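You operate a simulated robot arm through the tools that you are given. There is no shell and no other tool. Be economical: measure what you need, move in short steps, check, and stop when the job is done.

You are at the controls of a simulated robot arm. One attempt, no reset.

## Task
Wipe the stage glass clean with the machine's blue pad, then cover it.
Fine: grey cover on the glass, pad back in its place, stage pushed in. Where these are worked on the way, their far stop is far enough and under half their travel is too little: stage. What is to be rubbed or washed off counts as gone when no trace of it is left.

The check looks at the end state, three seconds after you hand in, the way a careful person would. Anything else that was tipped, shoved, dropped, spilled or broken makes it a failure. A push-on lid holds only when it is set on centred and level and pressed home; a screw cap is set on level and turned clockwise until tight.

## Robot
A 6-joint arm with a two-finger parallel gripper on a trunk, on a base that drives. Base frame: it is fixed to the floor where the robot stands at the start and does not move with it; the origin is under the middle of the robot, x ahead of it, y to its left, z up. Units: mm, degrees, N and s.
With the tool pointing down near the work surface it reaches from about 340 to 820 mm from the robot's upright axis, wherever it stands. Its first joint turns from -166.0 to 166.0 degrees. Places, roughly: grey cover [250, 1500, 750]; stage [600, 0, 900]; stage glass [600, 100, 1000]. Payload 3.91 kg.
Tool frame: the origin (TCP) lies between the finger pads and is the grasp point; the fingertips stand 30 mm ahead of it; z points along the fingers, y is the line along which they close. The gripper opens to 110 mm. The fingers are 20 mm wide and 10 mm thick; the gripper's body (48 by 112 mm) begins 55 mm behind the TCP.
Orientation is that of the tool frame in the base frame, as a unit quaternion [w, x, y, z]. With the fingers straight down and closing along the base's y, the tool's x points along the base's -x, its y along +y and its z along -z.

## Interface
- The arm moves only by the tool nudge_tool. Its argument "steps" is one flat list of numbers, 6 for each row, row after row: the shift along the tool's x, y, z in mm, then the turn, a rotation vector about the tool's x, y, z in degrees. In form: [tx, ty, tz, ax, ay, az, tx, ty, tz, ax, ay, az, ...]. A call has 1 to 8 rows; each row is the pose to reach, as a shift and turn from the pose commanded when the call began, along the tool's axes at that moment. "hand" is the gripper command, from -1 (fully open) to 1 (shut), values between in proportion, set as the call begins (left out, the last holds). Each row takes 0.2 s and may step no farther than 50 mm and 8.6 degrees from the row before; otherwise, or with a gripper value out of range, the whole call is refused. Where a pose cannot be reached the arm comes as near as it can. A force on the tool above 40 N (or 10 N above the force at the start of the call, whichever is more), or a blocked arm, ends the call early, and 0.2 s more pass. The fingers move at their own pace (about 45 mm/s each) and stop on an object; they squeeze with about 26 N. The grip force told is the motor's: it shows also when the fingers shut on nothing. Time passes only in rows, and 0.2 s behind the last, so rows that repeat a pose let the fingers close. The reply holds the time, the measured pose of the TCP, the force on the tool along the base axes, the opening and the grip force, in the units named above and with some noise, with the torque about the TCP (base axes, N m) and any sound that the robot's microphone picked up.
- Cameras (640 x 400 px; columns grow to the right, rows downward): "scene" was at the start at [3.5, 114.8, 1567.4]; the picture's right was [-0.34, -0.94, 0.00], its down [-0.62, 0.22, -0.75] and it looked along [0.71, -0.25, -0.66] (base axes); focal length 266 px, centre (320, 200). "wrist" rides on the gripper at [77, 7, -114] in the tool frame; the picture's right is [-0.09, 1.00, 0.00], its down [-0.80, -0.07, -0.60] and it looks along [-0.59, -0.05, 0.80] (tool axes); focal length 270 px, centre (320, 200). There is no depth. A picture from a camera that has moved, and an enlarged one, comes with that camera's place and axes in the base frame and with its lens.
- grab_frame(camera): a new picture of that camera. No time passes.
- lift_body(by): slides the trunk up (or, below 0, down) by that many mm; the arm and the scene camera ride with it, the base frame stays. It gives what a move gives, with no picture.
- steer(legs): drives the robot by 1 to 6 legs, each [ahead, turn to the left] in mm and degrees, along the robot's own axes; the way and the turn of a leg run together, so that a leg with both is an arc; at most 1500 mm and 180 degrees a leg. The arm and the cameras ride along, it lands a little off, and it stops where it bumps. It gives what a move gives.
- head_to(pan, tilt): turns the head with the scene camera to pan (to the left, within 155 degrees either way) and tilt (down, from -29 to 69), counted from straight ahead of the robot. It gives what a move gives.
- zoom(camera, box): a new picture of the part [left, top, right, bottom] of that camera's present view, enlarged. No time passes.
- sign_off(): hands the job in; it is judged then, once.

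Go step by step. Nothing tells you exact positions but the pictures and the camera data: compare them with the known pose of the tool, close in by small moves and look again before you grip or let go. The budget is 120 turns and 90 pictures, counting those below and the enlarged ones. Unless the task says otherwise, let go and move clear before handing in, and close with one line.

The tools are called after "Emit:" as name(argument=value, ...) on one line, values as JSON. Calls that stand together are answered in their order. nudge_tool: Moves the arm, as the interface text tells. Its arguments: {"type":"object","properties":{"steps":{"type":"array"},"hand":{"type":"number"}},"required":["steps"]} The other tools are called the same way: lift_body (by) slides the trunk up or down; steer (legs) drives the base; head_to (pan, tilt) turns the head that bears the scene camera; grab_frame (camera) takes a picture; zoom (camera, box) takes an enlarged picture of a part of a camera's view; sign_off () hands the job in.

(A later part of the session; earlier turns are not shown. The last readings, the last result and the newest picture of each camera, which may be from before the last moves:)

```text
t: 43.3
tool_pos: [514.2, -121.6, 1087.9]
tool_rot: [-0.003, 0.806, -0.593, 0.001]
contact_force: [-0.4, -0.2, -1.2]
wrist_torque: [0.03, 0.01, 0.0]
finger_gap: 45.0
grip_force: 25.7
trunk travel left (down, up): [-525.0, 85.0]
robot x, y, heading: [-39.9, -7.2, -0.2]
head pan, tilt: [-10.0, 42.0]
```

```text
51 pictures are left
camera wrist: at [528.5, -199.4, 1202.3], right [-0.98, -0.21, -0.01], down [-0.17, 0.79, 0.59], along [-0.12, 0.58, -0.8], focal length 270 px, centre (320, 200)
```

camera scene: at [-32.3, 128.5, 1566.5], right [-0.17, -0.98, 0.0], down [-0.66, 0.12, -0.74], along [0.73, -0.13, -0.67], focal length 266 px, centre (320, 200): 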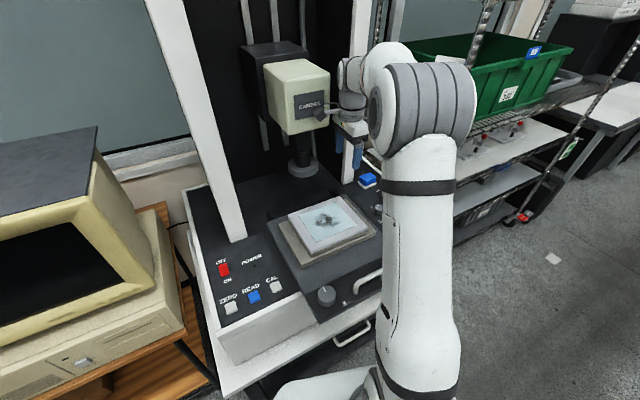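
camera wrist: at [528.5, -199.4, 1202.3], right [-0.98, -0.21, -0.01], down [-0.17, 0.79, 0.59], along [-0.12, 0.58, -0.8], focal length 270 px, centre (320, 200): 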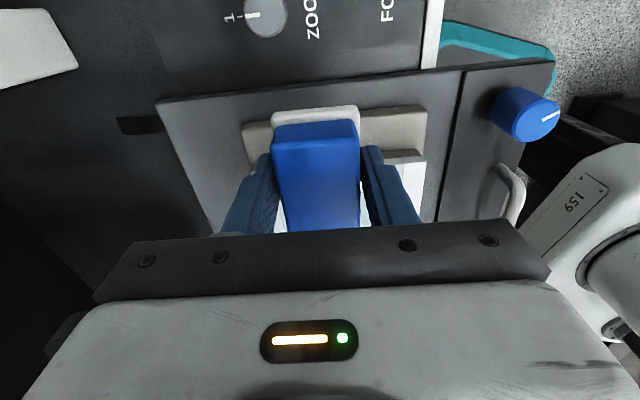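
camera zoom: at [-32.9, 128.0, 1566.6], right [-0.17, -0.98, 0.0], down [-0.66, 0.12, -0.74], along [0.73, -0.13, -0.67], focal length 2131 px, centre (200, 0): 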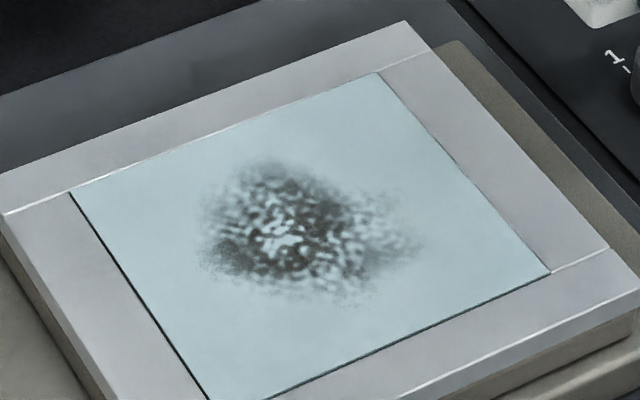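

It fades with rubbing. I now rub along u instead, with lighter pressure; first going to the far band and lowering gently.

Emit:
nudge_tool(steps=[-46, -7, 0, -0.3, 0, 0, -92, -15, 0, -0.7, 0, 0, -92, -15, 25, -0.7, 0, 0, -92, -15, 45, -0.7, 0, 0, -92, -15, 51, -0.7, 0, 0, -92, -15, 54, -0.7, 0, 0, -92, -15, 55, -0.7, 0, 0])

```text
t: 44.9
tool_pos: [500.6, -29.6, 1032.9]
tool_rot: [0.003, 0.806, -0.592, 0.0]
contact_force: [-0.3, -1.0, -0.5]
wrist_torque: [0.05, -0.02, 0.04]
finger_gap: 45.1
grip_force: 25.5
trunk travel left (down, up): [-525.0, 85.0]
robot x, y, heading: [-39.4, -8.2, 0.1]
head pan, tilt: [-10.0, 42.0]
```

Not yet touching; down 1 mm at a time.

Emit:
nudge_tool(steps=[0, 0, 1, 0, 0, 0, 0, 0, 2, 0, 0, 0, 0, 0, 3, 0, 0, 0])

```text
t: 45.7
tool_pos: [501.8, -29.1, 1030.2]
tool_rot: [0.002, 0.806, -0.592, -0.002]
contact_force: [0.5, 0.0, -0.8]
wrist_torque: [0.02, -0.04, 0.0]
finger_gap: 45.0
grip_force: 26.3
trunk travel left (down, up): [-525.0, 85.0]
robot x, y, heading: [-36.9, -4.1, -0.2]
head pan, tilt: [-10.0, 42.0]
```

Emit:
nudge_tool(steps=[0, 0, 1, 0, 0, 0, 0, 0, 2, 0, 0, 0])

```text
t: 46.3
tool_pos: [501.5, -29.2, 1029.2]
tool_rot: [0.002, 0.806, -0.592, -0.001]
contact_force: [0.2, 0.1, 4.9]
wrist_torque: [0.0, -0.13, -0.01]
finger_gap: 45.0
grip_force: 25.9
trunk travel left (down, up): [-525.0, 85.0]
robot x, y, heading: [-34.4, -4.8, 0.2]
head pan, tilt: [-10.0, 42.0]
```

Light contact of 5 N. Stroke along u and back.

Emit:
nudge_tool(steps=[-14, 0, 0.5, 0.2, 0, 0, -28, 0, 0.5, 0.2, 0, 0, -42, 0, 0.5, 0.2, 0, 0, -56, 0, 0.5, 0.2, 0, 0, -70, 0, 0.5, 0.2, 0, 0, -55, 0, 0.5, 0.2, 0, 0, -40, 0, 0.5, 0.2, 0, 0, -25, 0, 0.5, 0.2, 0, 0])

Emit:
zoom(camera="scene", box=[250, 140, 410, 270])

```text
t: 48.1
tool_pos: [493.8, -4.7, 1028.3]
tool_rot: [0.001, 0.805, -0.593, 0.001]
contact_force: [-1.0, 1.6, 11.4]
wrist_torque: [0.19, -0.13, -0.03]
finger_gap: 44.9
grip_force: 26.3
trunk travel left (down, up): [-525.0, 85.0]
robot x, y, heading: [-36.6, -6.9, 0.1]
head pan, tilt: [-10.0, 42.0]
```

```text
3.08 times, centred on (330, 205) of scene
camera zoom: at [-34.6, 128.9, 1566.5], right [-0.17, -0.98, 0.0], down [-0.66, 0.12, -0.74], along [0.73, -0.13, -0.67], focal length 820 px, centre (289, 185)
```

zoom: 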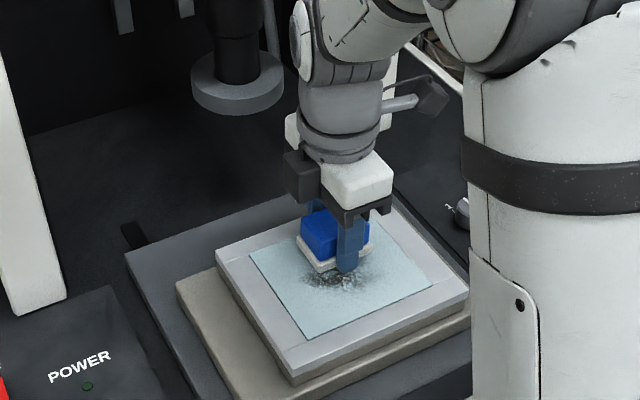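

The frame and the base block ride on slides (X and Y), so I must bring them back afterwards. I lift, go to the middle band and stroke in +u.

Emit:
nudge_tool(steps=[15, 12, -6, 0, 0, 0, 30, 25, -6, 0, 0, 0, 30, 25, -1, 0, 0, 0, 30, 25, 0.3, 0, 0, 0, 10, 25, 0.3, 0, 0, 0, -10, 25, 0.3, 0, 0, 0, -30, 25, 0.3, 0, 0, 0, -48, 25, 0.3, 0, 0, 0])

Emit:
nudge_tool(steps=[0, 0, -6, 0, 0, 0, 40, 10, -6, 0, 0, 0, 78, 22, -6, 0, 0, 0, 78, 22, 0, 0, 0, 0, 58, 22, 0, 0, 0, 0, 38, 22, 0, 0, 0, 0, 18, 22, 0, 0, 0, 0, 0, 22, 0, 0, 0, 0])

Emit:
zoom(camera="scene", box=[250, 140, 410, 270])

```text
t: 49.9
tool_pos: [455.5, 30.7, 1028.0]
tool_rot: [0.0, 0.805, -0.594, 0.001]
contact_force: [2.2, -6.7, 20.6]
wrist_torque: [-0.24, 0.33, 0.3]
finger_gap: 45.1
grip_force: 26.2
trunk travel left (down, up): [-525.0, 85.0]
robot x, y, heading: [-37.7, -7.0, 0.2]
head pan, tilt: [-10.0, 42.0]
```

```text
t: 51.7
tool_pos: [434.1, 25.8, 1027.2]
tool_rot: [0.0, 0.805, -0.593, 0.001]
contact_force: [0.6, -1.3, 10.5]
wrist_torque: [-0.04, 0.28, 0.21]
finger_gap: 45.0
grip_force: 26.2
trunk travel left (down, up): [-525.0, 85.0]
robot x, y, heading: [-37.8, -6.8, -0.1]
head pan, tilt: [-10.0, 42.0]
```

```text
3.08 times, centred on (330, 205) of scene
camera zoom: at [-34.0, 128.3, 1566.7], right [-0.17, -0.98, 0.0], down [-0.66, 0.12, -0.74], along [0.73, -0.13, -0.67], focal length 820 px, centre (289, 185)
```

zoom: 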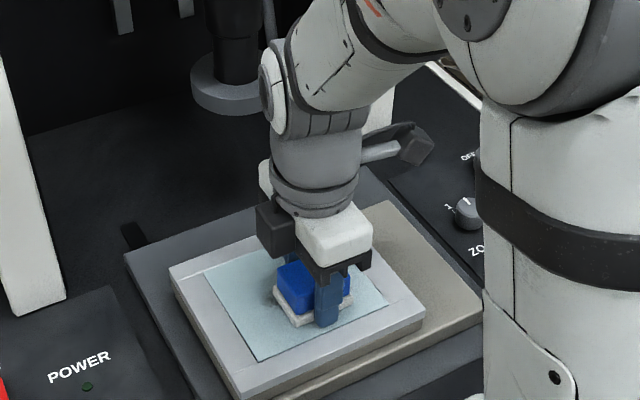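

The frame followed to +u now. I lift and inspect the glass.

Emit:
nudge_tool(steps=[0, 0, -20, 0, 0, 0, 40, -10, -55, 0, 0, 0, 85, -25, -60, 0, 0, 0, 130, -40, -60, 0, 0, 0, 160, -50, -60, 0, 0, 0])

Emit:
zoom(camera="scene", box=[270, 190, 370, 270])

```text
refused: row 2 steps farther than a row can; nothing moved
```

```text
5.00 times, centred on (320, 230) of scene
camera zoom: at [-34.0, 128.3, 1566.7], right [-0.17, -0.98, 0.0], down [-0.66, 0.12, -0.74], along [0.73, -0.13, -0.67], focal length 1332 px, centre (320, 50)
```

zoom: 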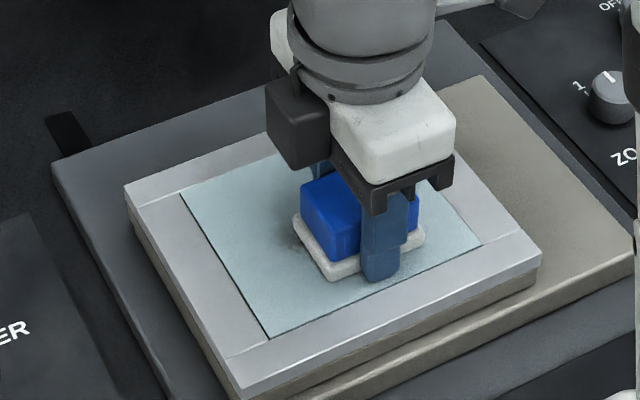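

Emit:
nudge_tool(steps=[0, 0, -25, 0, 0, 0, 30, -10, -55, 0, 0, 0, 70, -25, -60, 0, 0, 0, 115, -40, -60, 0, 0, 0, 160, -50, -60, 0, 0, 0])

Emit:
zoom(camera="scene", box=[270, 190, 370, 270])

```text
t: 52.9
tool_pos: [529.8, -112.8, 1087.6]
tool_rot: [0.001, 0.805, -0.593, 0.0]
contact_force: [-0.5, 0.8, -0.4]
wrist_torque: [0.0, 0.01, 0.0]
finger_gap: 45.1
grip_force: 25.8
trunk travel left (down, up): [-525.0, 85.0]
robot x, y, heading: [-36.3, -7.8, -0.1]
head pan, tilt: [-10.0, 42.0]
```

```text
5.00 times, centred on (320, 230) of scene
camera zoom: at [-32.6, 127.9, 1566.6], right [-0.17, -0.98, 0.0], down [-0.66, 0.12, -0.74], along [0.73, -0.13, -0.67], focal length 1332 px, centre (320, 50)
```

zoom: 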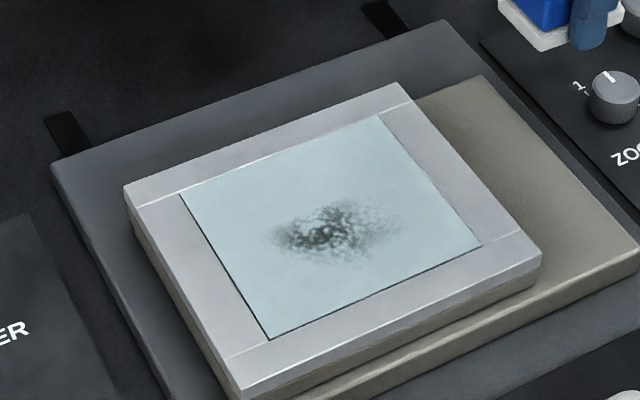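

The far half is clean. I continue on the remaining part, around (446, 34), stroking in +u.

Emit:
nudge_tool(steps=[-42, 12, 0, 0, 0, 0, -85, 25, 5, 0, 0, 0, -127, 37, 15, 0, 0, 0, -127, 37, 52, 0, 0, 0, -127, 37, 59.5, 0, 0, 0, -150, 37, 60, 0, 0, 0, -175, 37, 60, 0, 0, 0, -200, 37, 60, 0, 0, 0])

Emit:
nudge_tool(steps=[0, 0, -6, 0, 0, 0, 38, -6, -6, 0, 0, 0, 75, -12, -6, 0, 0, 0, 75, -12, 0, 0, 0, 0, 50, -12, 0, 0, 0, 0, 25, -12, 0, 0, 0, 0, 0, -12, 0, 0, 0, 0])

Emit:
nudge_tool(steps=[0, 0, -6, 0, 0, 0, 38, 12, -6, 0, 0, 0, 75, 24, -6, 0, 0, 0, 75, 24, 0, 0, 0, 0, 50, 24, 0, 0, 0, 0, 25, 24, 0, 0, 0, 0, 0, 24, 0, 0, 0, 0])

Emit:
nudge_tool(steps=[0, 0, -25, 0, 0, 0, 30, -10, -55, 0, 0, 0, 70, -25, -60, 0, 0, 0, 115, -40, -60, 0, 0, 0, 160, -50, -60, 0, 0, 0])

Emit:
zoom(camera="scene", box=[270, 190, 370, 270])

```text
t: 54.7
tool_pos: [434.2, 68.8, 1027.9]
tool_rot: [0.001, 0.805, -0.594, 0.0]
contact_force: [-1.0, 1.7, 4.0]
wrist_torque: [0.08, -0.1, 0.1]
finger_gap: 44.9
grip_force: 25.9
trunk travel left (down, up): [-525.0, 85.0]
robot x, y, heading: [-38.7, -10.3, -0.0]
head pan, tilt: [-10.0, 42.0]
```

```text
t: 56.3
tool_pos: [445.2, 73.7, 1028.6]
tool_rot: [0.0, 0.805, -0.593, 0.0]
contact_force: [-1.2, -0.6, 7.8]
wrist_torque: [0.08, -0.18, 0.04]
finger_gap: 45.1
grip_force: 26.8
trunk travel left (down, up): [-525.0, 85.0]
robot x, y, heading: [-38.6, -7.9, 0.1]
head pan, tilt: [-10.0, 42.0]
```

```text
t: 57.9
tool_pos: [426.1, 57.2, 1028.0]
tool_rot: [0.0, 0.805, -0.594, 0.0]
contact_force: [-2.8, 3.8, 7.8]
wrist_torque: [0.13, 0.3, -0.06]
finger_gap: 44.8
grip_force: 25.7
trunk travel left (down, up): [-525.0, 85.0]
robot x, y, heading: [-38.8, -8.2, 0.2]
head pan, tilt: [-10.0, 42.0]
stopped in row 7: the force on the tool passed its limit (the readings are from after the stop); the commanded pose is now the measured one
```

```text
t: 59.1
tool_pos: [523.2, -81.9, 1088.7]
tool_rot: [0.001, 0.805, -0.593, 0.001]
contact_force: [0.4, 0.6, -0.8]
wrist_torque: [-0.02, 0.0, -0.03]
finger_gap: 45.1
grip_force: 26.2
trunk travel left (down, up): [-525.0, 85.0]
robot x, y, heading: [-41.6, -5.7, -0.1]
head pan, tilt: [-10.0, 42.0]
```

```text
5.00 times, centred on (320, 230) of scene
camera zoom: at [-32.6, 127.9, 1566.6], right [-0.17, -0.98, 0.0], down [-0.66, 0.12, -0.74], along [0.73, -0.13, -0.67], focal length 1332 px, centre (320, 50)
```

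zoom: 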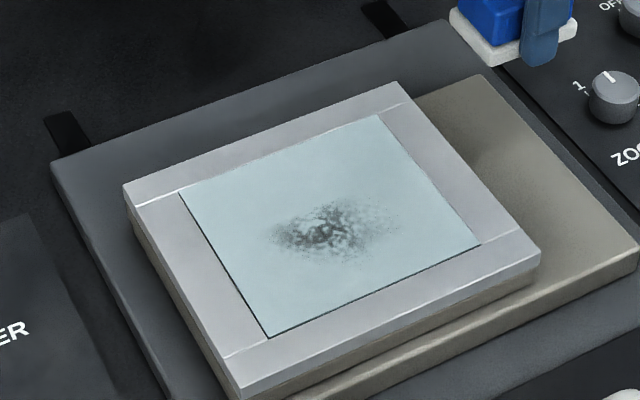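

Fading but slowly with such light pressure. I use firmer strokes in +u, where the frame rests on its stop.

Emit:
nudge_tool(steps=[-35, 12, 5, 0, 0, 0, -70, 24, 10, 0, 0, 0, -102, 34, 20, 0, 0, 0, -102, 34, 56, 0, 0, 0, -102, 34, 62, 0, 0, 0, -125, 34, 63, 0, 0, 0, -150, 34, 63, 0, 0, 0, -172, 34, 63, 0, 0, 0])

Emit:
nudge_tool(steps=[0, 0, -8, 0, 0, 0, 35, 0, -8, 0, 0, 0, 70, 0, -8, 0, 0, 0, 70, 0, 0, 0, 0, 0, 47, 0, 0.5, 0, 0, 0, 23, 0, 0.5, 0, 0, 0, 0, 0, 0.5, 0, 0, 0])

Emit:
nudge_tool(steps=[0, 0, -8, 0, 0, 0, 35, 0, -8, 0, 0, 0, 70, 0, -8, 0, 0, 0, 70, 0, 0, 0, 0, 0, 47, 0, 0.5, 0, 0, 0, 23, 0, 0.5, 0, 0, 0, 0, 0, 0.5, 0, 0, 0])

Emit:
nudge_tool(steps=[0, 0, -25, 0, 0, 0, 30, -10, -55, 0, 0, 0, 70, -25, -60, 0, 0, 0, 115, -40, -60, 0, 0, 0, 160, -50, -60, 0, 0, 0])

Emit:
zoom(camera="scene", box=[270, 190, 370, 270])

```text
t: 60.5
tool_pos: [458.6, 14.6, 1027.4]
tool_rot: [0.0, 0.806, -0.592, 0.007]
contact_force: [1.5, -4.4, 11.2]
wrist_torque: [-0.05, 0.31, 0.2]
finger_gap: 44.9
grip_force: 26.1
trunk travel left (down, up): [-525.0, 85.0]
robot x, y, heading: [-40.3, -3.0, 0.1]
head pan, tilt: [-10.0, 42.0]
stopped in row 6: the force on the tool passed its limit (the readings are from after the stop); the commanded pose is now the measured one
```

```text
t: 62.0
tool_pos: [458.8, 14.0, 1028.5]
tool_rot: [-0.003, 0.805, -0.593, 0.007]
contact_force: [2.3, -9.1, 17.9]
wrist_torque: [-0.24, 0.48, 0.33]
finger_gap: 44.8
grip_force: 25.5
trunk travel left (down, up): [-525.0, 85.0]
robot x, y, heading: [-39.2, -5.7, 0.1]
head pan, tilt: [-10.0, 42.0]
```

```text
t: 63.7
tool_pos: [460.2, 14.2, 1028.4]
tool_rot: [-0.002, 0.806, -0.592, 0.009]
contact_force: [1.0, -4.9, 13.0]
wrist_torque: [-0.09, 0.37, 0.23]
finger_gap: 44.9
grip_force: 25.8
trunk travel left (down, up): [-525.0, 85.0]
robot x, y, heading: [-40.2, -8.7, 0.0]
head pan, tilt: [-10.0, 42.0]
stopped in row 7: the force on the tool passed its limit (the readings are from after the stop); the commanded pose is now the measured one
```

```text
t: 64.9
tool_pos: [555.0, -122.8, 1089.2]
tool_rot: [-0.002, 0.807, -0.591, 0.008]
contact_force: [0.0, 0.2, -1.5]
wrist_torque: [-0.01, -0.04, -0.02]
finger_gap: 45.0
grip_force: 26.4
trunk travel left (down, up): [-525.0, 85.0]
robot x, y, heading: [-38.1, -5.5, 0.1]
head pan, tilt: [-10.0, 42.0]
```

```text
5.00 times, centred on (320, 230) of scene
camera zoom: at [-32.5, 127.9, 1566.6], right [-0.17, -0.98, 0.0], down [-0.66, 0.12, -0.74], along [0.73, -0.13, -0.67], focal length 1332 px, centre (320, 50)
```

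zoom: 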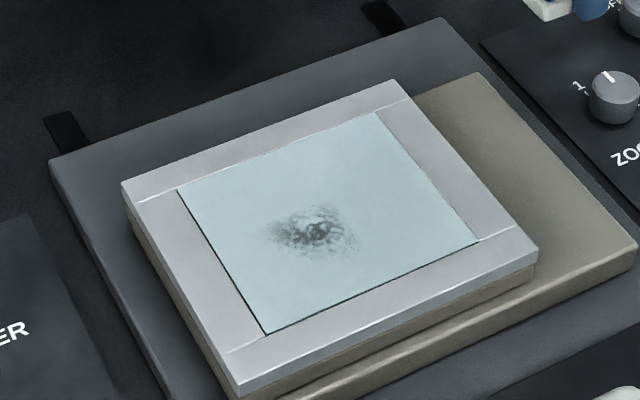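

The right side is clean now. I level the tool again and continue over the remaining spot near (452, 47).

Emit:
nudge_tool(steps=[-41, 12, 5, -0.7, -0.6, 0, -82, 24, 10, -0.7, -0.6, 0, -123, 36, 15, -0.7, -0.6, 0, -163, 47, 25, -0.7, -0.6, 0, -163, 47, 54, -0.7, -0.6, 0, -163, 47, 58.5, -0.7, -0.6, 0, -178, 47, 59.3, -0.7, -0.6, 0, -193, 47, 59.3, -0.7, -0.6, 0])

Emit:
nudge_tool(steps=[-10, 0, 0, 0, 0, 0, -20, 0, 0, 0, 0, 0, -30, 0, 0, 0, 0, 0, -30, 0, -7, 0, 0, 0, 0, 0, -7, 0, 0, 0, 32, 0, -7, 0, 0, 0, 32, 0, 0, 0, 0, 0])

```text
t: 66.7
tool_pos: [452.0, 48.0, 1028.2]
tool_rot: [0.001, 0.806, -0.592, -0.001]
contact_force: [0.1, 0.6, 2.5]
wrist_torque: [-0.03, -0.07, -0.03]
finger_gap: 45.3
grip_force: 25.9
trunk travel left (down, up): [-525.0, 85.0]
robot x, y, heading: [-36.8, -6.2, -0.1]
head pan, tilt: [-10.0, 42.0]
```

```text
t: 68.3
tool_pos: [462.4, 15.6, 1029.1]
tool_rot: [0.0, 0.806, -0.592, 0.0]
contact_force: [0.4, 1.2, 5.3]
wrist_torque: [-0.09, 0.11, 0.02]
finger_gap: 45.0
grip_force: 25.9
trunk travel left (down, up): [-525.0, 85.0]
robot x, y, heading: [-39.6, -5.8, -0.2]
head pan, tilt: [-10.0, 42.0]
```

Emit:
nudge_tool(steps=[-20, 0, 1, 0, 0, 0, -40, 0, 1, 0, 0, 0, -62, 0, 1, 0, 0, 0, -62, 0, -6, 0, 0, 0, -30, 0, -6, 0, 0, 0, 0, 0, -6, 0, 0, 0, 0, 0, 1, 0, 0, 0])

Emit:
nudge_tool(steps=[-20, 0, 0, 0, 0, 0, -40, 0, 0, 0, 0, 0, -62, 0, 0, 0, 0, 0, -62, 0, -7, 0, 0, 0, -30, 0, -7, 0, 0, 0, 0, 0, -7, 0, 0, 0, 0, 0, 0, 0, 0, 0])

Emit:
nudge_tool(steps=[-20, 0, 0, 0, 0, 0, -40, 0, 0, 0, 0, 0, -62, 0, 0, 0, 0, 0, -62, 0, -20, 0, 0, 0, -30, 0, -50, 0, 0, 0, 15, 0, -60, 0, 0, 0, 60, -20, -60, 0, 0, 0, 105, -30, -60, 0, 0, 0])

Emit:
zoom(camera="scene", box=[270, 190, 370, 270])

```text
t: 68.8
tool_pos: [454.6, 42.3, 1027.7]
tool_rot: [-0.001, 0.806, -0.592, 0.001]
contact_force: [-2.2, 3.1, 3.9]
wrist_torque: [0.09, 0.22, -0.15]
finger_gap: 44.9
grip_force: 26.2
trunk travel left (down, up): [-525.0, 85.0]
robot x, y, heading: [-36.5, -10.8, -0.0]
head pan, tilt: [-10.0, 42.0]
stopped in row 2: the force on the tool passed its limit (the readings are from after the stop); the commanded pose is now the measured one
```

```text
t: 70.5
tool_pos: [454.9, 39.5, 1027.7]
tool_rot: [0.001, 0.806, -0.591, 0.001]
contact_force: [-0.3, 0.0, -1.1]
wrist_torque: [0.0, -0.01, 0.04]
finger_gap: 44.9
grip_force: 26.1
trunk travel left (down, up): [-525.0, 85.0]
robot x, y, heading: [-34.6, -5.4, 0.3]
head pan, tilt: [-10.0, 42.0]
```

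```text
t: 72.2
tool_pos: [516.4, -50.0, 1086.9]
tool_rot: [0.0, 0.807, -0.591, -0.001]
contact_force: [0.1, 0.3, -0.9]
wrist_torque: [-0.03, -0.01, -0.02]
finger_gap: 45.0
grip_force: 26.1
trunk travel left (down, up): [-525.0, 85.0]
robot x, y, heading: [-39.4, -8.5, -0.1]
head pan, tilt: [-10.0, 42.0]
```

```text
5.00 times, centred on (320, 230) of scene
camera zoom: at [-32.7, 128.0, 1566.6], right [-0.17, -0.98, 0.0], down [-0.66, 0.12, -0.74], along [0.73, -0.13, -0.67], focal length 1332 px, centre (320, 50)
```

zoom: 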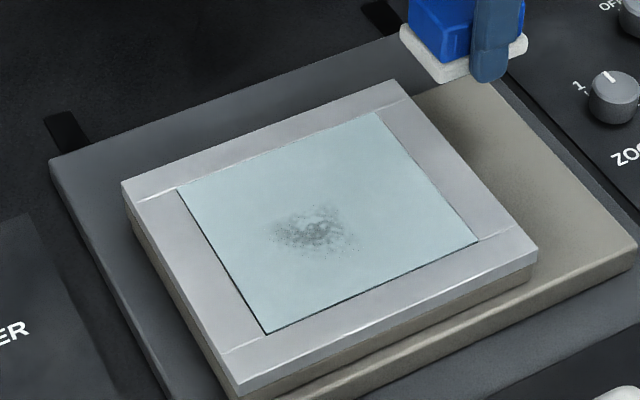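

It fades evenly. I go on with slower strokes to avoid the knocks.

Emit:
nudge_tool(steps=[-30, 10, 5, 0, 0, 0, -60, 20, 10, 0, 0, 0, -87, 32, 25, 0, 0, 0, -87, 32, 55, 0, 0, 0, -87, 32, 59, 0, 0, 0, -95, 32, 60, 0, 0, 0, -104, 32, 60, 0, 0, 0, -112, 32, 60, 0, 0, 0])

Emit:
nudge_tool(steps=[-8, 0, 0, 0, 0, 0, -16, 0, 0, 0, 0, 0, -24, 0, 0, 0, 0, 0, -32, 0, 0, 0, 0, 0, -32, 0, -6, 0, 0, 0, 0, 0, -6, 0, 0, 0, 25, 0, -6, 0, 0, 0, 25, 0, 0, 0, 0, 0])

Emit:
nudge_tool(steps=[-8, 0, 0.7, 0, 0, 0, -16, 0, 0.7, 0, 0, 0, -24, 0, 0.7, 0, 0, 0, -32, 0, 0.7, 0, 0, 0, -40, 0, 0.7, 0, 0, 0, -48, 0, 0.7, 0, 0, 0, -56, 0, 0.7, 0, 0, 0])

```text
t: 74.0
tool_pos: [451.5, 45.4, 1028.3]
tool_rot: [-0.002, 0.806, -0.592, 0.001]
contact_force: [4.4, -13.2, 15.0]
wrist_torque: [-0.54, 0.34, 0.51]
finger_gap: 45.2
grip_force: 26.1
trunk travel left (down, up): [-525.0, 85.0]
robot x, y, heading: [-35.7, -10.3, -0.0]
head pan, tilt: [-10.0, 42.0]
```

```text
t: 75.8
tool_pos: [457.7, 24.2, 1028.3]
tool_rot: [0.0, 0.807, -0.591, 0.002]
contact_force: [-0.2, -0.5, 9.2]
wrist_torque: [-0.01, 0.29, 0.09]
finger_gap: 44.7
grip_force: 26.4
trunk travel left (down, up): [-525.0, 85.0]
robot x, y, heading: [-39.3, -6.4, 0.0]
head pan, tilt: [-10.0, 42.0]
```

```text
t: 76.9
tool_pos: [449.7, 53.5, 1027.8]
tool_rot: [0.0, 0.807, -0.591, 0.003]
contact_force: [0.6, -5.3, 10.9]
wrist_torque: [-0.14, 0.34, 0.25]
finger_gap: 44.9
grip_force: 26.2
trunk travel left (down, up): [-525.0, 85.0]
robot x, y, heading: [-35.6, -7.1, 0.2]
head pan, tilt: [-10.0, 42.0]
stopped in row 5: the force on the tool passed its limit (the readings are from after the stop); the commanded pose is now the measured one
```

Emit:
nudge_tool(steps=[-8, 0, 0, 0, 0, 0, -16, 0, 0, 0, 0, 0, -24, 0, 0, 0, 0, 0, -24, 0, -6, 0, 0, 0, 5, 8, -6, 0, 0, 0, 32, 12, -6, 0, 0, 0, 32, 12, 0, 0, 0, 0, 24, 12, 0.3, 0, 0, 0])

Emit:
nudge_tool(steps=[-8, 0, 0, 0, 0, 0, -16, 0, 0, 0, 0, 0, -24, 0, 0, 0, 0, 0, -32, 0, 0, 0, 0, 0, -40, 0, 0, 0, 0, 0, -48, 0, 0, 0, 0, 0, -54, 0, 0, 0, 0, 0])

Emit:
nudge_tool(steps=[0, 0, -25, 0, 0, 0, 30, -10, -55, 0, 0, 0, 70, -25, -60, 0, 0, 0, 115, -40, -60, 0, 0, 0, 150, -50, -60, 0, 0, 0])

Emit:
zoom(camera="scene", box=[270, 190, 370, 270])

```text
t: 78.7
tool_pos: [445.8, 25.0, 1027.8]
tool_rot: [-0.001, 0.807, -0.591, 0.003]
contact_force: [3.2, -13.2, 18.0]
wrist_torque: [-0.37, 0.43, 0.33]
finger_gap: 45.1
grip_force: 26.3
trunk travel left (down, up): [-525.0, 85.0]
robot x, y, heading: [-41.7, -5.7, 0.1]
head pan, tilt: [-10.0, 42.0]
```

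```text
t: 79.8
tool_pos: [434.8, 56.9, 1027.4]
tool_rot: [-0.001, 0.807, -0.591, 0.002]
contact_force: [1.1, -6.6, 12.0]
wrist_torque: [-0.17, 0.35, 0.24]
finger_gap: 45.3
grip_force: 26.3
trunk travel left (down, up): [-525.0, 85.0]
robot x, y, heading: [-37.8, -8.7, -0.2]
head pan, tilt: [-10.0, 42.0]
stopped in row 5: the force on the tool passed its limit (the readings are from after the stop); the commanded pose is now the measured one
```

```text
t: 81.0
tool_pos: [528.2, -69.8, 1088.6]
tool_rot: [0.0, 0.806, -0.592, 0.003]
contact_force: [-0.1, 0.4, -0.6]
wrist_torque: [-0.01, 0.02, 0.03]
finger_gap: 44.8
grip_force: 26.3
trunk travel left (down, up): [-525.0, 85.0]
robot x, y, heading: [-38.1, -8.6, -0.4]
head pan, tilt: [-10.0, 42.0]
```

```text
5.00 times, centred on (320, 230) of scene
camera zoom: at [-32.6, 128.0, 1566.5], right [-0.17, -0.98, 0.0], down [-0.66, 0.12, -0.74], along [0.73, -0.13, -0.67], focal length 1332 px, centre (320, 50)
```

zoom: 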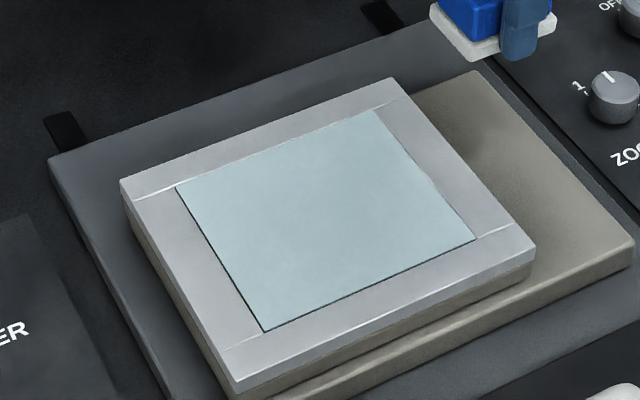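

It looks clean. I check more closely for traces.

Emit:
zoom(camera="scene", box=[295, 210, 345, 245])

```text
11.43 times, centred on (320, 228) of scene
camera zoom: at [-32.6, 128.0, 1566.5], right [-0.17, -0.98, 0.0], down [-0.66, 0.12, -0.74], along [0.73, -0.13, -0.67], focal length 3044 px, centre (320, -114)
```

zoom: 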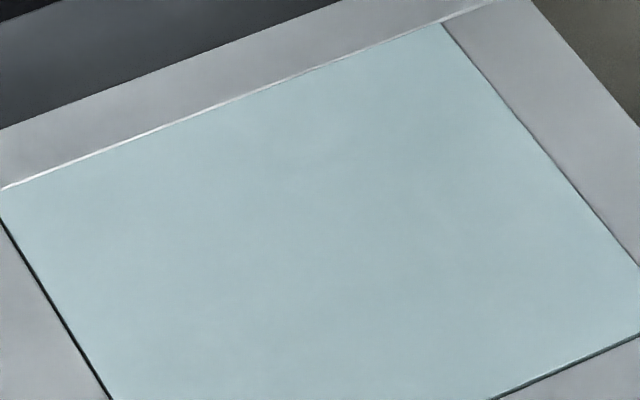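

Clean. Now I use the pad's friction to bring the X and Y slides back to where they were (about 38 mm to -u, 30 mm to +n).

Emit:
nudge_tool(steps=[-40, 9, 5, 0, 0, 0, -80, 18, 10, 0, 0, 0, -122, 27, 25, 0, 0, 0, -122, 27, 56, 0, 0, 0, -122, 27, 60.5, 0, 0, 0, -114, 27, 61, 0, 0, 0, -104, 27, 61, 0, 0, 0, -94, 27, 61, 0, 0, 0])

Emit:
nudge_tool(steps=[10, 0, 0, 0, 0, 0, 10, -8, 0, 0, 0, 0, 10, -16, 0, 0, 0, 0, 10, -24, 0, 0, 0, 0, 10, -32, 0, 0, 0, 0])

Emit:
zoom(camera="scene", box=[250, 140, 410, 270])

```text
t: 82.8
tool_pos: [475.8, 12.4, 1030.7]
tool_rot: [0.0, 0.807, -0.59, 0.003]
contact_force: [2.4, 2.6, 22.4]
wrist_torque: [0.12, 0.62, -0.23]
finger_gap: 45.0
grip_force: 26.0
trunk travel left (down, up): [-525.0, 85.0]
robot x, y, heading: [-39.4, -4.3, -0.0]
head pan, tilt: [-10.0, 42.0]
```

```text
t: 84.0
tool_pos: [507.8, 10.3, 1028.5]
tool_rot: [-0.002, 0.807, -0.59, 0.004]
contact_force: [1.6, -1.8, 21.5]
wrist_torque: [-0.05, 0.56, 0.08]
finger_gap: 44.9
grip_force: 26.0
trunk travel left (down, up): [-525.0, 85.0]
robot x, y, heading: [-39.1, -4.1, -0.1]
head pan, tilt: [-10.0, 42.0]
```

```text
3.08 times, centred on (330, 205) of scene
camera zoom: at [-34.8, 128.2, 1566.5], right [-0.17, -0.98, 0.0], down [-0.66, 0.12, -0.74], along [0.73, -0.13, -0.67], focal length 820 px, centre (289, 185)
```

zoom: 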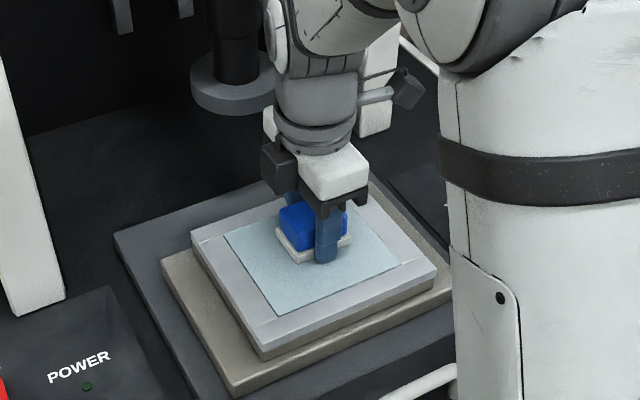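

Frame is back in place on its X slide; the drawer moved in a little, which I'll settle at the end. Now I carry the pad back to its place.

Emit:
nudge_tool(steps=[0, 0, -20, -0.4, -0.2, 0.5, 49, 0, -30, -0.4, -0.2, 0.5, 98, 0, -30, -0.4, -0.2, 0.5, 147, 0, -30, -0.4, -0.2, 0.5, 196, 0, -30, -0.4, -0.2, 0.5, 245, 0, -30, -0.4, -0.2, 0.5, 260, -45, -30, -0.4, -0.2, 0.5, 260, -90, -30, -0.4, -0.2, 0.5])

Emit:
nudge_tool(steps=[0, -35, 0, 0, 0, 0, 0, -65, 0, 0, 0, 0, 0, -65, 25, 0, 0, 0, 0, -65, 25, 0, 0, 0])

Emit:
grab_frame(camera="wrist")

Emit:
zoom(camera="scene", box=[330, 140, 410, 205])

```text
t: 85.8
tool_pos: [670.9, -207.8, 1057.8]
tool_rot: [0.002, 0.805, -0.594, -0.001]
contact_force: [-0.2, 0.3, -0.6]
wrist_torque: [-0.01, 0.02, 0.02]
finger_gap: 45.1
grip_force: 25.7
trunk travel left (down, up): [-525.0, 85.0]
robot x, y, heading: [-35.7, -5.2, -0.0]
head pan, tilt: [-10.0, 42.0]
```

```text
t: 86.8
tool_pos: [734.3, -189.7, 1032.1]
tool_rot: [0.002, 0.804, -0.595, -0.002]
contact_force: [-0.2, -0.7, -0.3]
wrist_torque: [0.01, -0.01, -0.02]
finger_gap: 45.1
grip_force: 25.8
trunk travel left (down, up): [-525.0, 85.0]
robot x, y, heading: [-37.8, -7.4, 0.2]
head pan, tilt: [-10.0, 42.0]
```

```text
40 pictures are left
camera wrist: at [749.5, -266.7, 1146.6], right [-0.98, -0.21, 0.0], down [-0.16, 0.79, 0.59], along [-0.13, 0.58, -0.8], focal length 270 px, centre (320, 200)
```

wrist: 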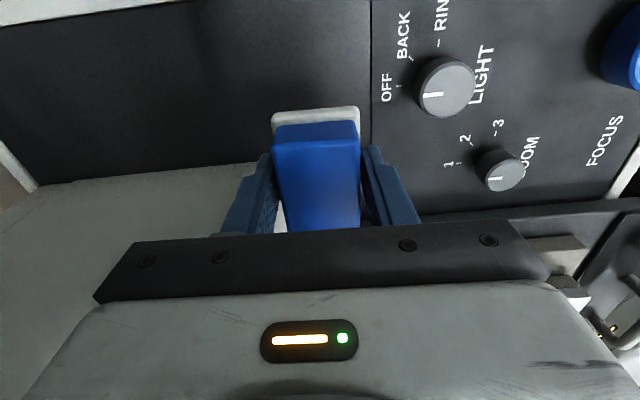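

```text
6.15 times, centred on (370, 172) of scene
camera zoom: at [-32.8, 128.5, 1566.5], right [-0.17, -0.98, 0.0], down [-0.66, 0.12, -0.74], along [0.73, -0.13, -0.67], focal length 1639 px, centre (12, 369)
```

zoom: 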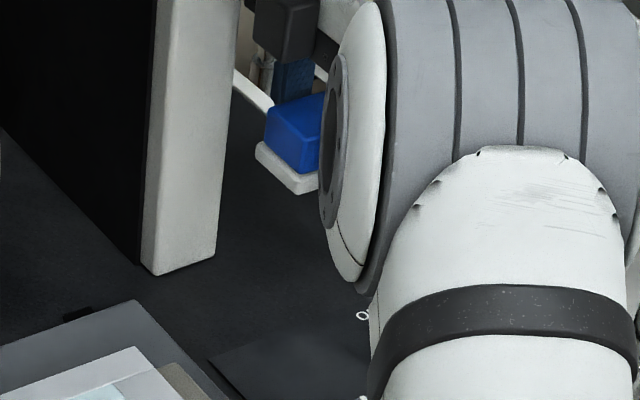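

Over its place. I set it down.

Emit:
nudge_tool(steps=[1, 0, 25, 0, 0, 0, 1, 0, 50, 0, 0, 0, 1, 0, 68, 0, 0, 0, 1, 0, 75, 0, 0, 0, 1, 0, 78, 0, 0, 0, 1, 0, 80, 0, 0, 0])

```text
t: 88.2
tool_pos: [733.8, -190.5, 951.8]
tool_rot: [0.002, 0.804, -0.595, -0.001]
contact_force: [0.2, 0.1, -0.4]
wrist_torque: [0.04, -0.04, 0.0]
finger_gap: 45.1
grip_force: 26.3
trunk travel left (down, up): [-525.0, 85.0]
robot x, y, heading: [-37.9, -4.3, -0.2]
head pan, tilt: [-10.0, 42.0]
```

Emit:
nudge_tool(steps=[0, 0, 0.7, 0, 0, 0, 0, 0, 1.2, 0, 0, 0])

Emit:
nudge_tool(steps=[0, 0, 0, 0, 0, 0, 0, 0, 0, 0, 0, 0, 0, 0, -10, 0, 0, 0, 0, 0, -35, 0, 0, 0, 0, 0, -75, 0, 0, 0, 0, 0, -120, 0, 0, 0, 0, 40, -160, 0, 0, 0, 0, 80, -180, 0, 0, 0], hand=-0.25)

Emit:
grab_frame(camera="scene")

Emit:
grab_frame(camera="wrist")

```text
t: 88.8
tool_pos: [733.9, -190.1, 951.3]
tool_rot: [0.001, 0.804, -0.595, -0.002]
contact_force: [0.3, -0.1, -0.3]
wrist_torque: [0.02, -0.03, -0.01]
finger_gap: 45.2
grip_force: 26.5
trunk travel left (down, up): [-525.0, 85.0]
robot x, y, heading: [-37.2, -2.8, -0.2]
head pan, tilt: [-10.0, 42.0]
```

```text
refused: row 7 steps farther than a row can; nothing moved
```

```text
38 pictures are left
camera scene: at [-32.8, 128.5, 1566.5], right [-0.17, -0.98, 0.0], down [-0.66, 0.12, -0.74], along [0.73, -0.13, -0.67], focal length 266 px, centre (320, 200)
```

scene: 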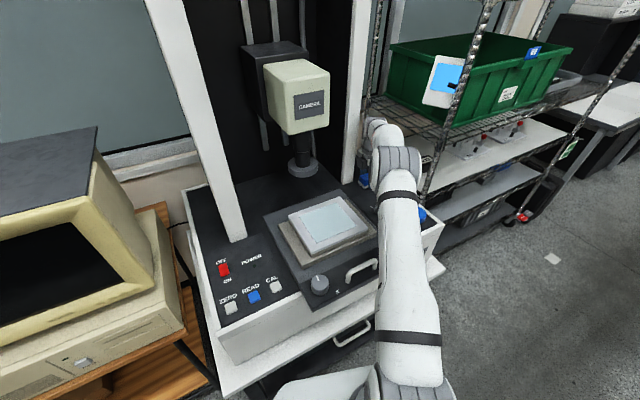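

```text
37 pictures are left
camera wrist: at [749.3, -268.0, 1065.9], right [-0.98, -0.21, 0.0], down [-0.16, 0.79, 0.59], along [-0.13, 0.58, -0.8], focal length 270 px, centre (320, 200)
```

wrist: 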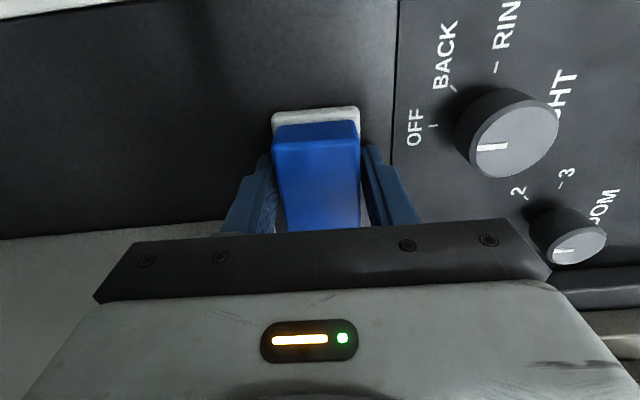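

Position equals the original view. I feel for the surface, then release.

Emit:
nudge_tool(steps=[0, 0, 0.7, 0, 0, 0, 0, 0, 1.4, 0, 0, 0, 0, 0, 2, 0, 0, 0])

```text
t: 89.6
tool_pos: [733.4, -191.3, 950.0]
tool_rot: [0.001, 0.803, -0.595, -0.002]
contact_force: [0.0, -0.4, 1.8]
wrist_torque: [0.01, -0.08, -0.01]
finger_gap: 45.0
grip_force: 26.0
trunk travel left (down, up): [-525.0, 85.0]
robot x, y, heading: [-37.3, -7.3, 0.0]
head pan, tilt: [-10.0, 42.0]
```

Touching. Release and rise.

Emit:
nudge_tool(steps=[0, 0, 0, 0, 0, 0, 0, 0, 0, 0, 0, 0, 0, 0, -10, 0, 0, 0, 0, 0, -35, 0, 0, 0, 0, 0, -75, 0, 0, 0, 0, 0, -115, 0, 0, 0, 0, 30, -145, 0, 0, 0, 0, 65, -160, 0, 0, 0], hand=-0.25)

Emit:
grab_frame(camera="wrist")

```text
t: 91.4
tool_pos: [672.3, -209.3, 1109.9]
tool_rot: [0.002, 0.805, -0.594, 0.0]
contact_force: [0.0, 0.0, 0.6]
wrist_torque: [0.03, 0.01, -0.01]
finger_gap: 69.1
grip_force: 0.0
trunk travel left (down, up): [-525.0, 85.0]
robot x, y, heading: [-38.0, -6.6, -0.3]
head pan, tilt: [-10.0, 42.0]
```

```text
36 pictures are left
camera wrist: at [687.0, -286.6, 1224.2], right [-0.98, -0.21, 0.0], down [-0.17, 0.79, 0.59], along [-0.13, 0.58, -0.8], focal length 270 px, centre (320, 200)
```

wrist: 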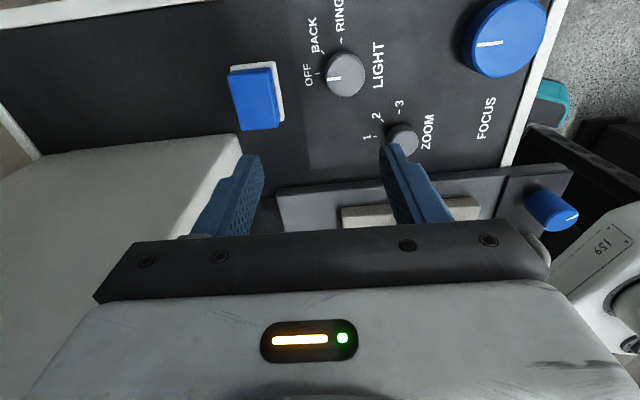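

The pad is back in place. I retract the arm high, back off, turn along the corridor and drive to the cover.

Emit:
nudge_tool(steps=[-10, 34, -25, 0, 0, 0, -25, 69, -45, 0, 0, 0, -43, 104, -65, 0, 0, 0, -62, 138, -85, 0, 0, 0, -81, 173, -105, 0, 0, 0, -100, 207, -120, 0, 0, 0, -120, 242, -135, 0, 0, 0, -139, 276, -150, 0, 0, 0])

Emit:
steer(legs=[[-65, 0]])

Emit:
steer(legs=[[0, 50]])

Emit:
steer(legs=[[0, 57.5]])

```text
t: 93.2
tool_pos: [366.1, -158.5, 1262.4]
tool_rot: [0.001, 0.804, -0.595, -0.001]
contact_force: [0.5, 1.0, 1.2]
wrist_torque: [0.0, -0.02, 0.01]
finger_gap: 68.8
grip_force: 0.0
trunk travel left (down, up): [-525.0, 85.0]
robot x, y, heading: [-40.8, -9.5, 0.0]
head pan, tilt: [-10.0, 42.0]
```

```text
t: 94.2
tool_pos: [301.8, -159.3, 1263.0]
tool_rot: [0.001, 0.804, -0.594, -0.001]
contact_force: [-0.7, 0.3, -0.3]
wrist_torque: [0.02, -0.03, -0.03]
finger_gap: 68.6
grip_force: 0.1
trunk travel left (down, up): [-525.0, 85.0]
robot x, y, heading: [-104.6, -6.2, -0.3]
head pan, tilt: [-10.0, 42.0]
```

```text
t: 96.8
tool_pos: [274.5, 202.9, 1260.9]
tool_rot: [0.001, 0.979, -0.202, 0.0]
contact_force: [0.6, 0.9, -0.9]
wrist_torque: [0.0, 0.05, 0.03]
finger_gap: 68.7
grip_force: 0.1
trunk travel left (down, up): [-525.0, 85.0]
robot x, y, heading: [-98.5, -10.7, 49.2]
head pan, tilt: [-10.0, 42.0]
```

```text
t: 99.8
tool_pos: [-81.1, 419.8, 1260.9]
tool_rot: [0.002, 0.956, 0.294, 0.0]
contact_force: [-0.8, 0.1, 0.3]
wrist_torque: [-0.01, 0.02, 0.02]
finger_gap: 68.9
grip_force: 0.0
trunk travel left (down, up): [-525.0, 85.0]
robot x, y, heading: [-86.6, -9.6, 106.3]
head pan, tilt: [-10.0, 42.0]
```

Emit:
steer(legs=[[1240, 0]])

Emit:
head_to(pan=-80, tilt=50)

Emit:
grab_frame(camera="scene")

```text
t: 106.1
tool_pos: [-424.1, 1624.4, 1260.8]
tool_rot: [0.001, 0.957, 0.291, 0.0]
contact_force: [-0.5, 0.5, 0.3]
wrist_torque: [0.01, 0.03, 0.01]
finger_gap: 68.8
grip_force: 0.1
trunk travel left (down, up): [-525.0, 85.0]
robot x, y, heading: [-437.7, 1194.8, 106.1]
head pan, tilt: [-10.0, 42.0]
```

```text
t: 107.5
tool_pos: [-425.4, 1624.1, 1262.2]
tool_rot: [0.001, 0.956, 0.292, 0.001]
contact_force: [-0.1, 0.1, -0.2]
wrist_torque: [0.02, 0.0, 0.05]
finger_gap: 68.9
grip_force: 0.0
trunk travel left (down, up): [-525.0, 85.0]
robot x, y, heading: [-437.8, 1194.3, 106.3]
head pan, tilt: [-80.0, 50.0]
```

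```text
35 pictures are left
camera scene: at [-492.1, 1113.9, 1555.3], right [0.44, -0.9, 0.0], down [-0.69, -0.34, -0.64], along [0.58, 0.28, -0.77], focal length 266 px, centre (320, 200)
```

scene: 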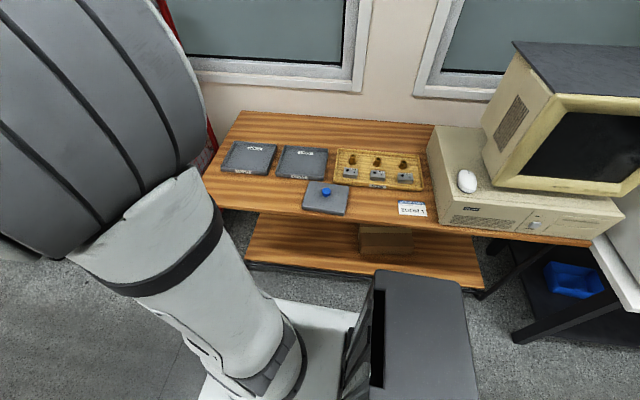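

Emit:
zoom(camera="scene", box=[280, 160, 440, 230])

```text
4.00 times, centred on (360, 195) of scene
camera zoom: at [-492.1, 1113.9, 1555.3], right [0.44, -0.9, 0.0], down [-0.69, -0.34, -0.64], along [0.58, 0.28, -0.77], focal length 1065 px, centre (160, 220)
```

zoom: 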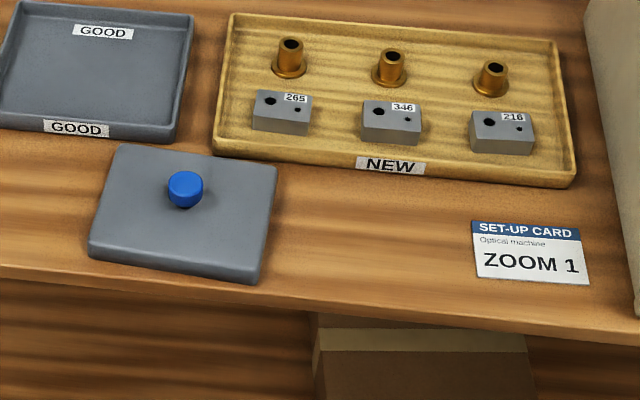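

The cover (about 163 × 150) with its blue knob lies near (135, 1390). I swing the arm over it while turning the tool so that the camera faces the robot.

Emit:
nudge_tool(steps=[14, 21, 0, 0, 0, 8.2, 28, 42, 0, 0, 0, 16.4, 42, 63, 0, 0, 0, 24.6, 56, 85, 0, 0, 0, 32.9, 70, 106, 0, 0, 0, 41.1, 84, 127, 0, 0, 0, 49.3, 97, 148, 0, 0, 0, 57.5, 111, 169, 0, 0, 0, 65.8])

Emit:
nudge_tool(steps=[25, -4, 10, 0, 0, 8.2, 50, -8, 20, 0, 0, 16.4, 75, -12, 30, 0, 0, 24.6, 100, -16, 40, 0, 0, 32.9, 125, -20, 50, 0, 0, 41.1, 150, -24, 60, 0, 0, 49.3, 175, -28, 70, 0, 0, 57.5, 200, -32, 80, 0, 0, 65.8])

Emit:
nudge_tool(steps=[6.5, -24.5, 15, 0, 0, 8.2, 13, -49, 30, 0, 0, 16.4, 20, -73, 45, 0, 0, 24.6, 26, -98, 60, 0, 0, 32.9, 33, -122, 75, 0, 0, 41.1, 39, -147, 90, 0, 0, 49.3, 46, -171, 105, 0, 0, 57.5, 52.6, -195.6, 120, 0, 0, 65.8])

Emit:
grab_frame(camera="wrist")

```text
t: 109.3
tool_pos: [-238.2, 1544.2, 1261.3]
tool_rot: [0.001, 0.962, -0.275, 0.001]
contact_force: [0.4, -0.2, 0.6]
wrist_torque: [-0.02, 0.0, 0.02]
finger_gap: 68.7
grip_force: 0.0
trunk travel left (down, up): [-525.0, 85.0]
robot x, y, heading: [-439.6, 1195.4, 105.8]
head pan, tilt: [-80.0, 50.0]
```

```text
t: 111.1
tool_pos: [-51.5, 1466.5, 1183.3]
tool_rot: [0.0, -0.657, 0.754, -0.001]
contact_force: [0.5, 0.3, -0.3]
wrist_torque: [-0.01, -0.03, -0.03]
finger_gap: 69.1
grip_force: 0.1
trunk travel left (down, up): [-525.0, 85.0]
robot x, y, heading: [-439.9, 1193.7, 106.2]
head pan, tilt: [-80.0, 50.0]
```

```text
t: 112.9
tool_pos: [136.2, 1389.0, 1062.5]
tool_rot: [0.002, -0.142, 0.99, -0.002]
contact_force: [0.4, -0.4, 0.4]
wrist_torque: [0.0, -0.01, 0.02]
finger_gap: 68.5
grip_force: 0.1
trunk travel left (down, up): [-525.0, 85.0]
robot x, y, heading: [-437.0, 1192.1, 106.1]
head pan, tilt: [-80.0, 50.0]
```

```text
33 pictures are left
camera wrist: at [58.2, 1372.1, 1177.3], right [-0.2, 0.98, 0.0], down [0.79, 0.16, 0.6], along [0.58, 0.12, -0.8], focal length 270 px, centre (320, 200)
```

wrist: 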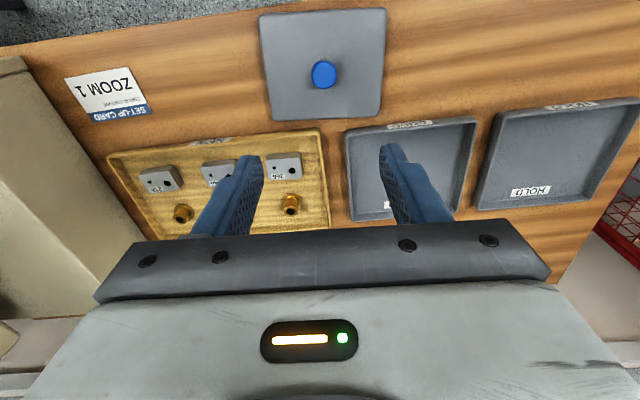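

The knob is at about (132.5, 1392, top ~793). I go down partway and recheck.

Emit:
nudge_tool(steps=[1, 2, 40, 0, 0, 0, 2.5, 4.4, 80, 0, 0, 0, 2.5, 4.4, 120, 0, 0, 0, 2.5, 4.4, 160, 0, 0, 0, 2.5, 4.4, 185, 0, 0, 0])

Emit:
grab_frame(camera="wrist")

```text
t: 114.1
tool_pos: [131.9, 1391.2, 877.1]
tool_rot: [0.001, -0.145, 0.989, -0.002]
contact_force: [0.6, 0.1, -0.8]
wrist_torque: [-0.02, -0.01, -0.01]
finger_gap: 68.6
grip_force: 0.2
trunk travel left (down, up): [-525.0, 85.0]
robot x, y, heading: [-433.4, 1192.7, 105.9]
head pan, tilt: [-80.0, 50.0]
```

```text
32 pictures are left
camera wrist: at [54.1, 1374.3, 992.0], right [-0.2, 0.98, 0.0], down [0.79, 0.16, 0.6], along [0.58, 0.12, -0.8], focal length 270 px, centre (320, 200)
```

wrist: 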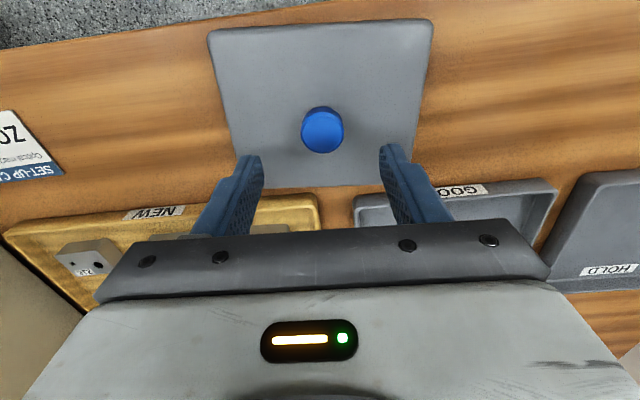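

Knob top z≈794, well centred. Down and grip.

Emit:
nudge_tool(steps=[0, 1, 20, 0, 0, 0, 0, 1, 40, 0, 0, 0, 0, 1, 55, 0, 0, 0, 0, 1, 64, 0, 0, 0, 0, 1, 69, 0, 0, 0], hand=0.1)

Emit:
nudge_tool(steps=[0, 0, 0, 0, 0, 0, 0, 0, 0, 0, 0, 0, 0, 0, 0, 0, 0, 0], hand=1)

Emit:
grab_frame(camera="wrist")

```text
t: 115.3
tool_pos: [131.8, 1391.2, 808.5]
tool_rot: [0.001, -0.144, 0.99, -0.001]
contact_force: [-0.2, 0.4, -0.6]
wrist_torque: [0.02, 0.02, 0.0]
finger_gap: 49.7
grip_force: 0.1
trunk travel left (down, up): [-525.0, 85.0]
robot x, y, heading: [-437.0, 1193.9, 106.0]
head pan, tilt: [-80.0, 50.0]
```

```text
t: 116.1
tool_pos: [132.2, 1391.0, 809.9]
tool_rot: [0.002, -0.144, 0.99, -0.001]
contact_force: [0.5, 0.0, 0.7]
wrist_torque: [0.14, 0.02, 0.0]
finger_gap: 33.0
grip_force: 26.0
trunk travel left (down, up): [-525.0, 85.0]
robot x, y, heading: [-437.5, 1192.4, 105.9]
head pan, tilt: [-80.0, 50.0]
```

```text
31 pictures are left
camera wrist: at [54.0, 1374.9, 923.5], right [-0.2, 0.98, 0.0], down [0.79, 0.16, 0.6], along [0.58, 0.12, -0.8], focal length 270 px, centre (320, 200)
```

wrist: 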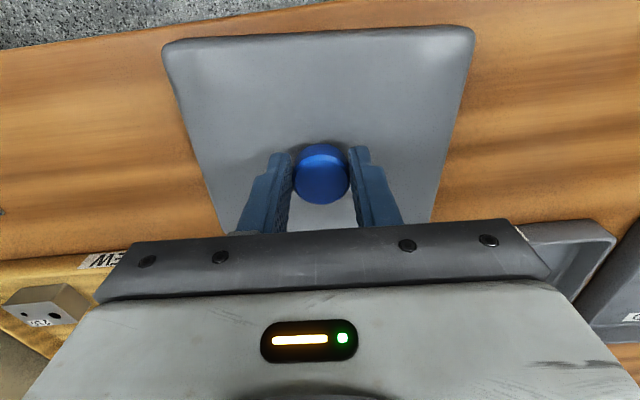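

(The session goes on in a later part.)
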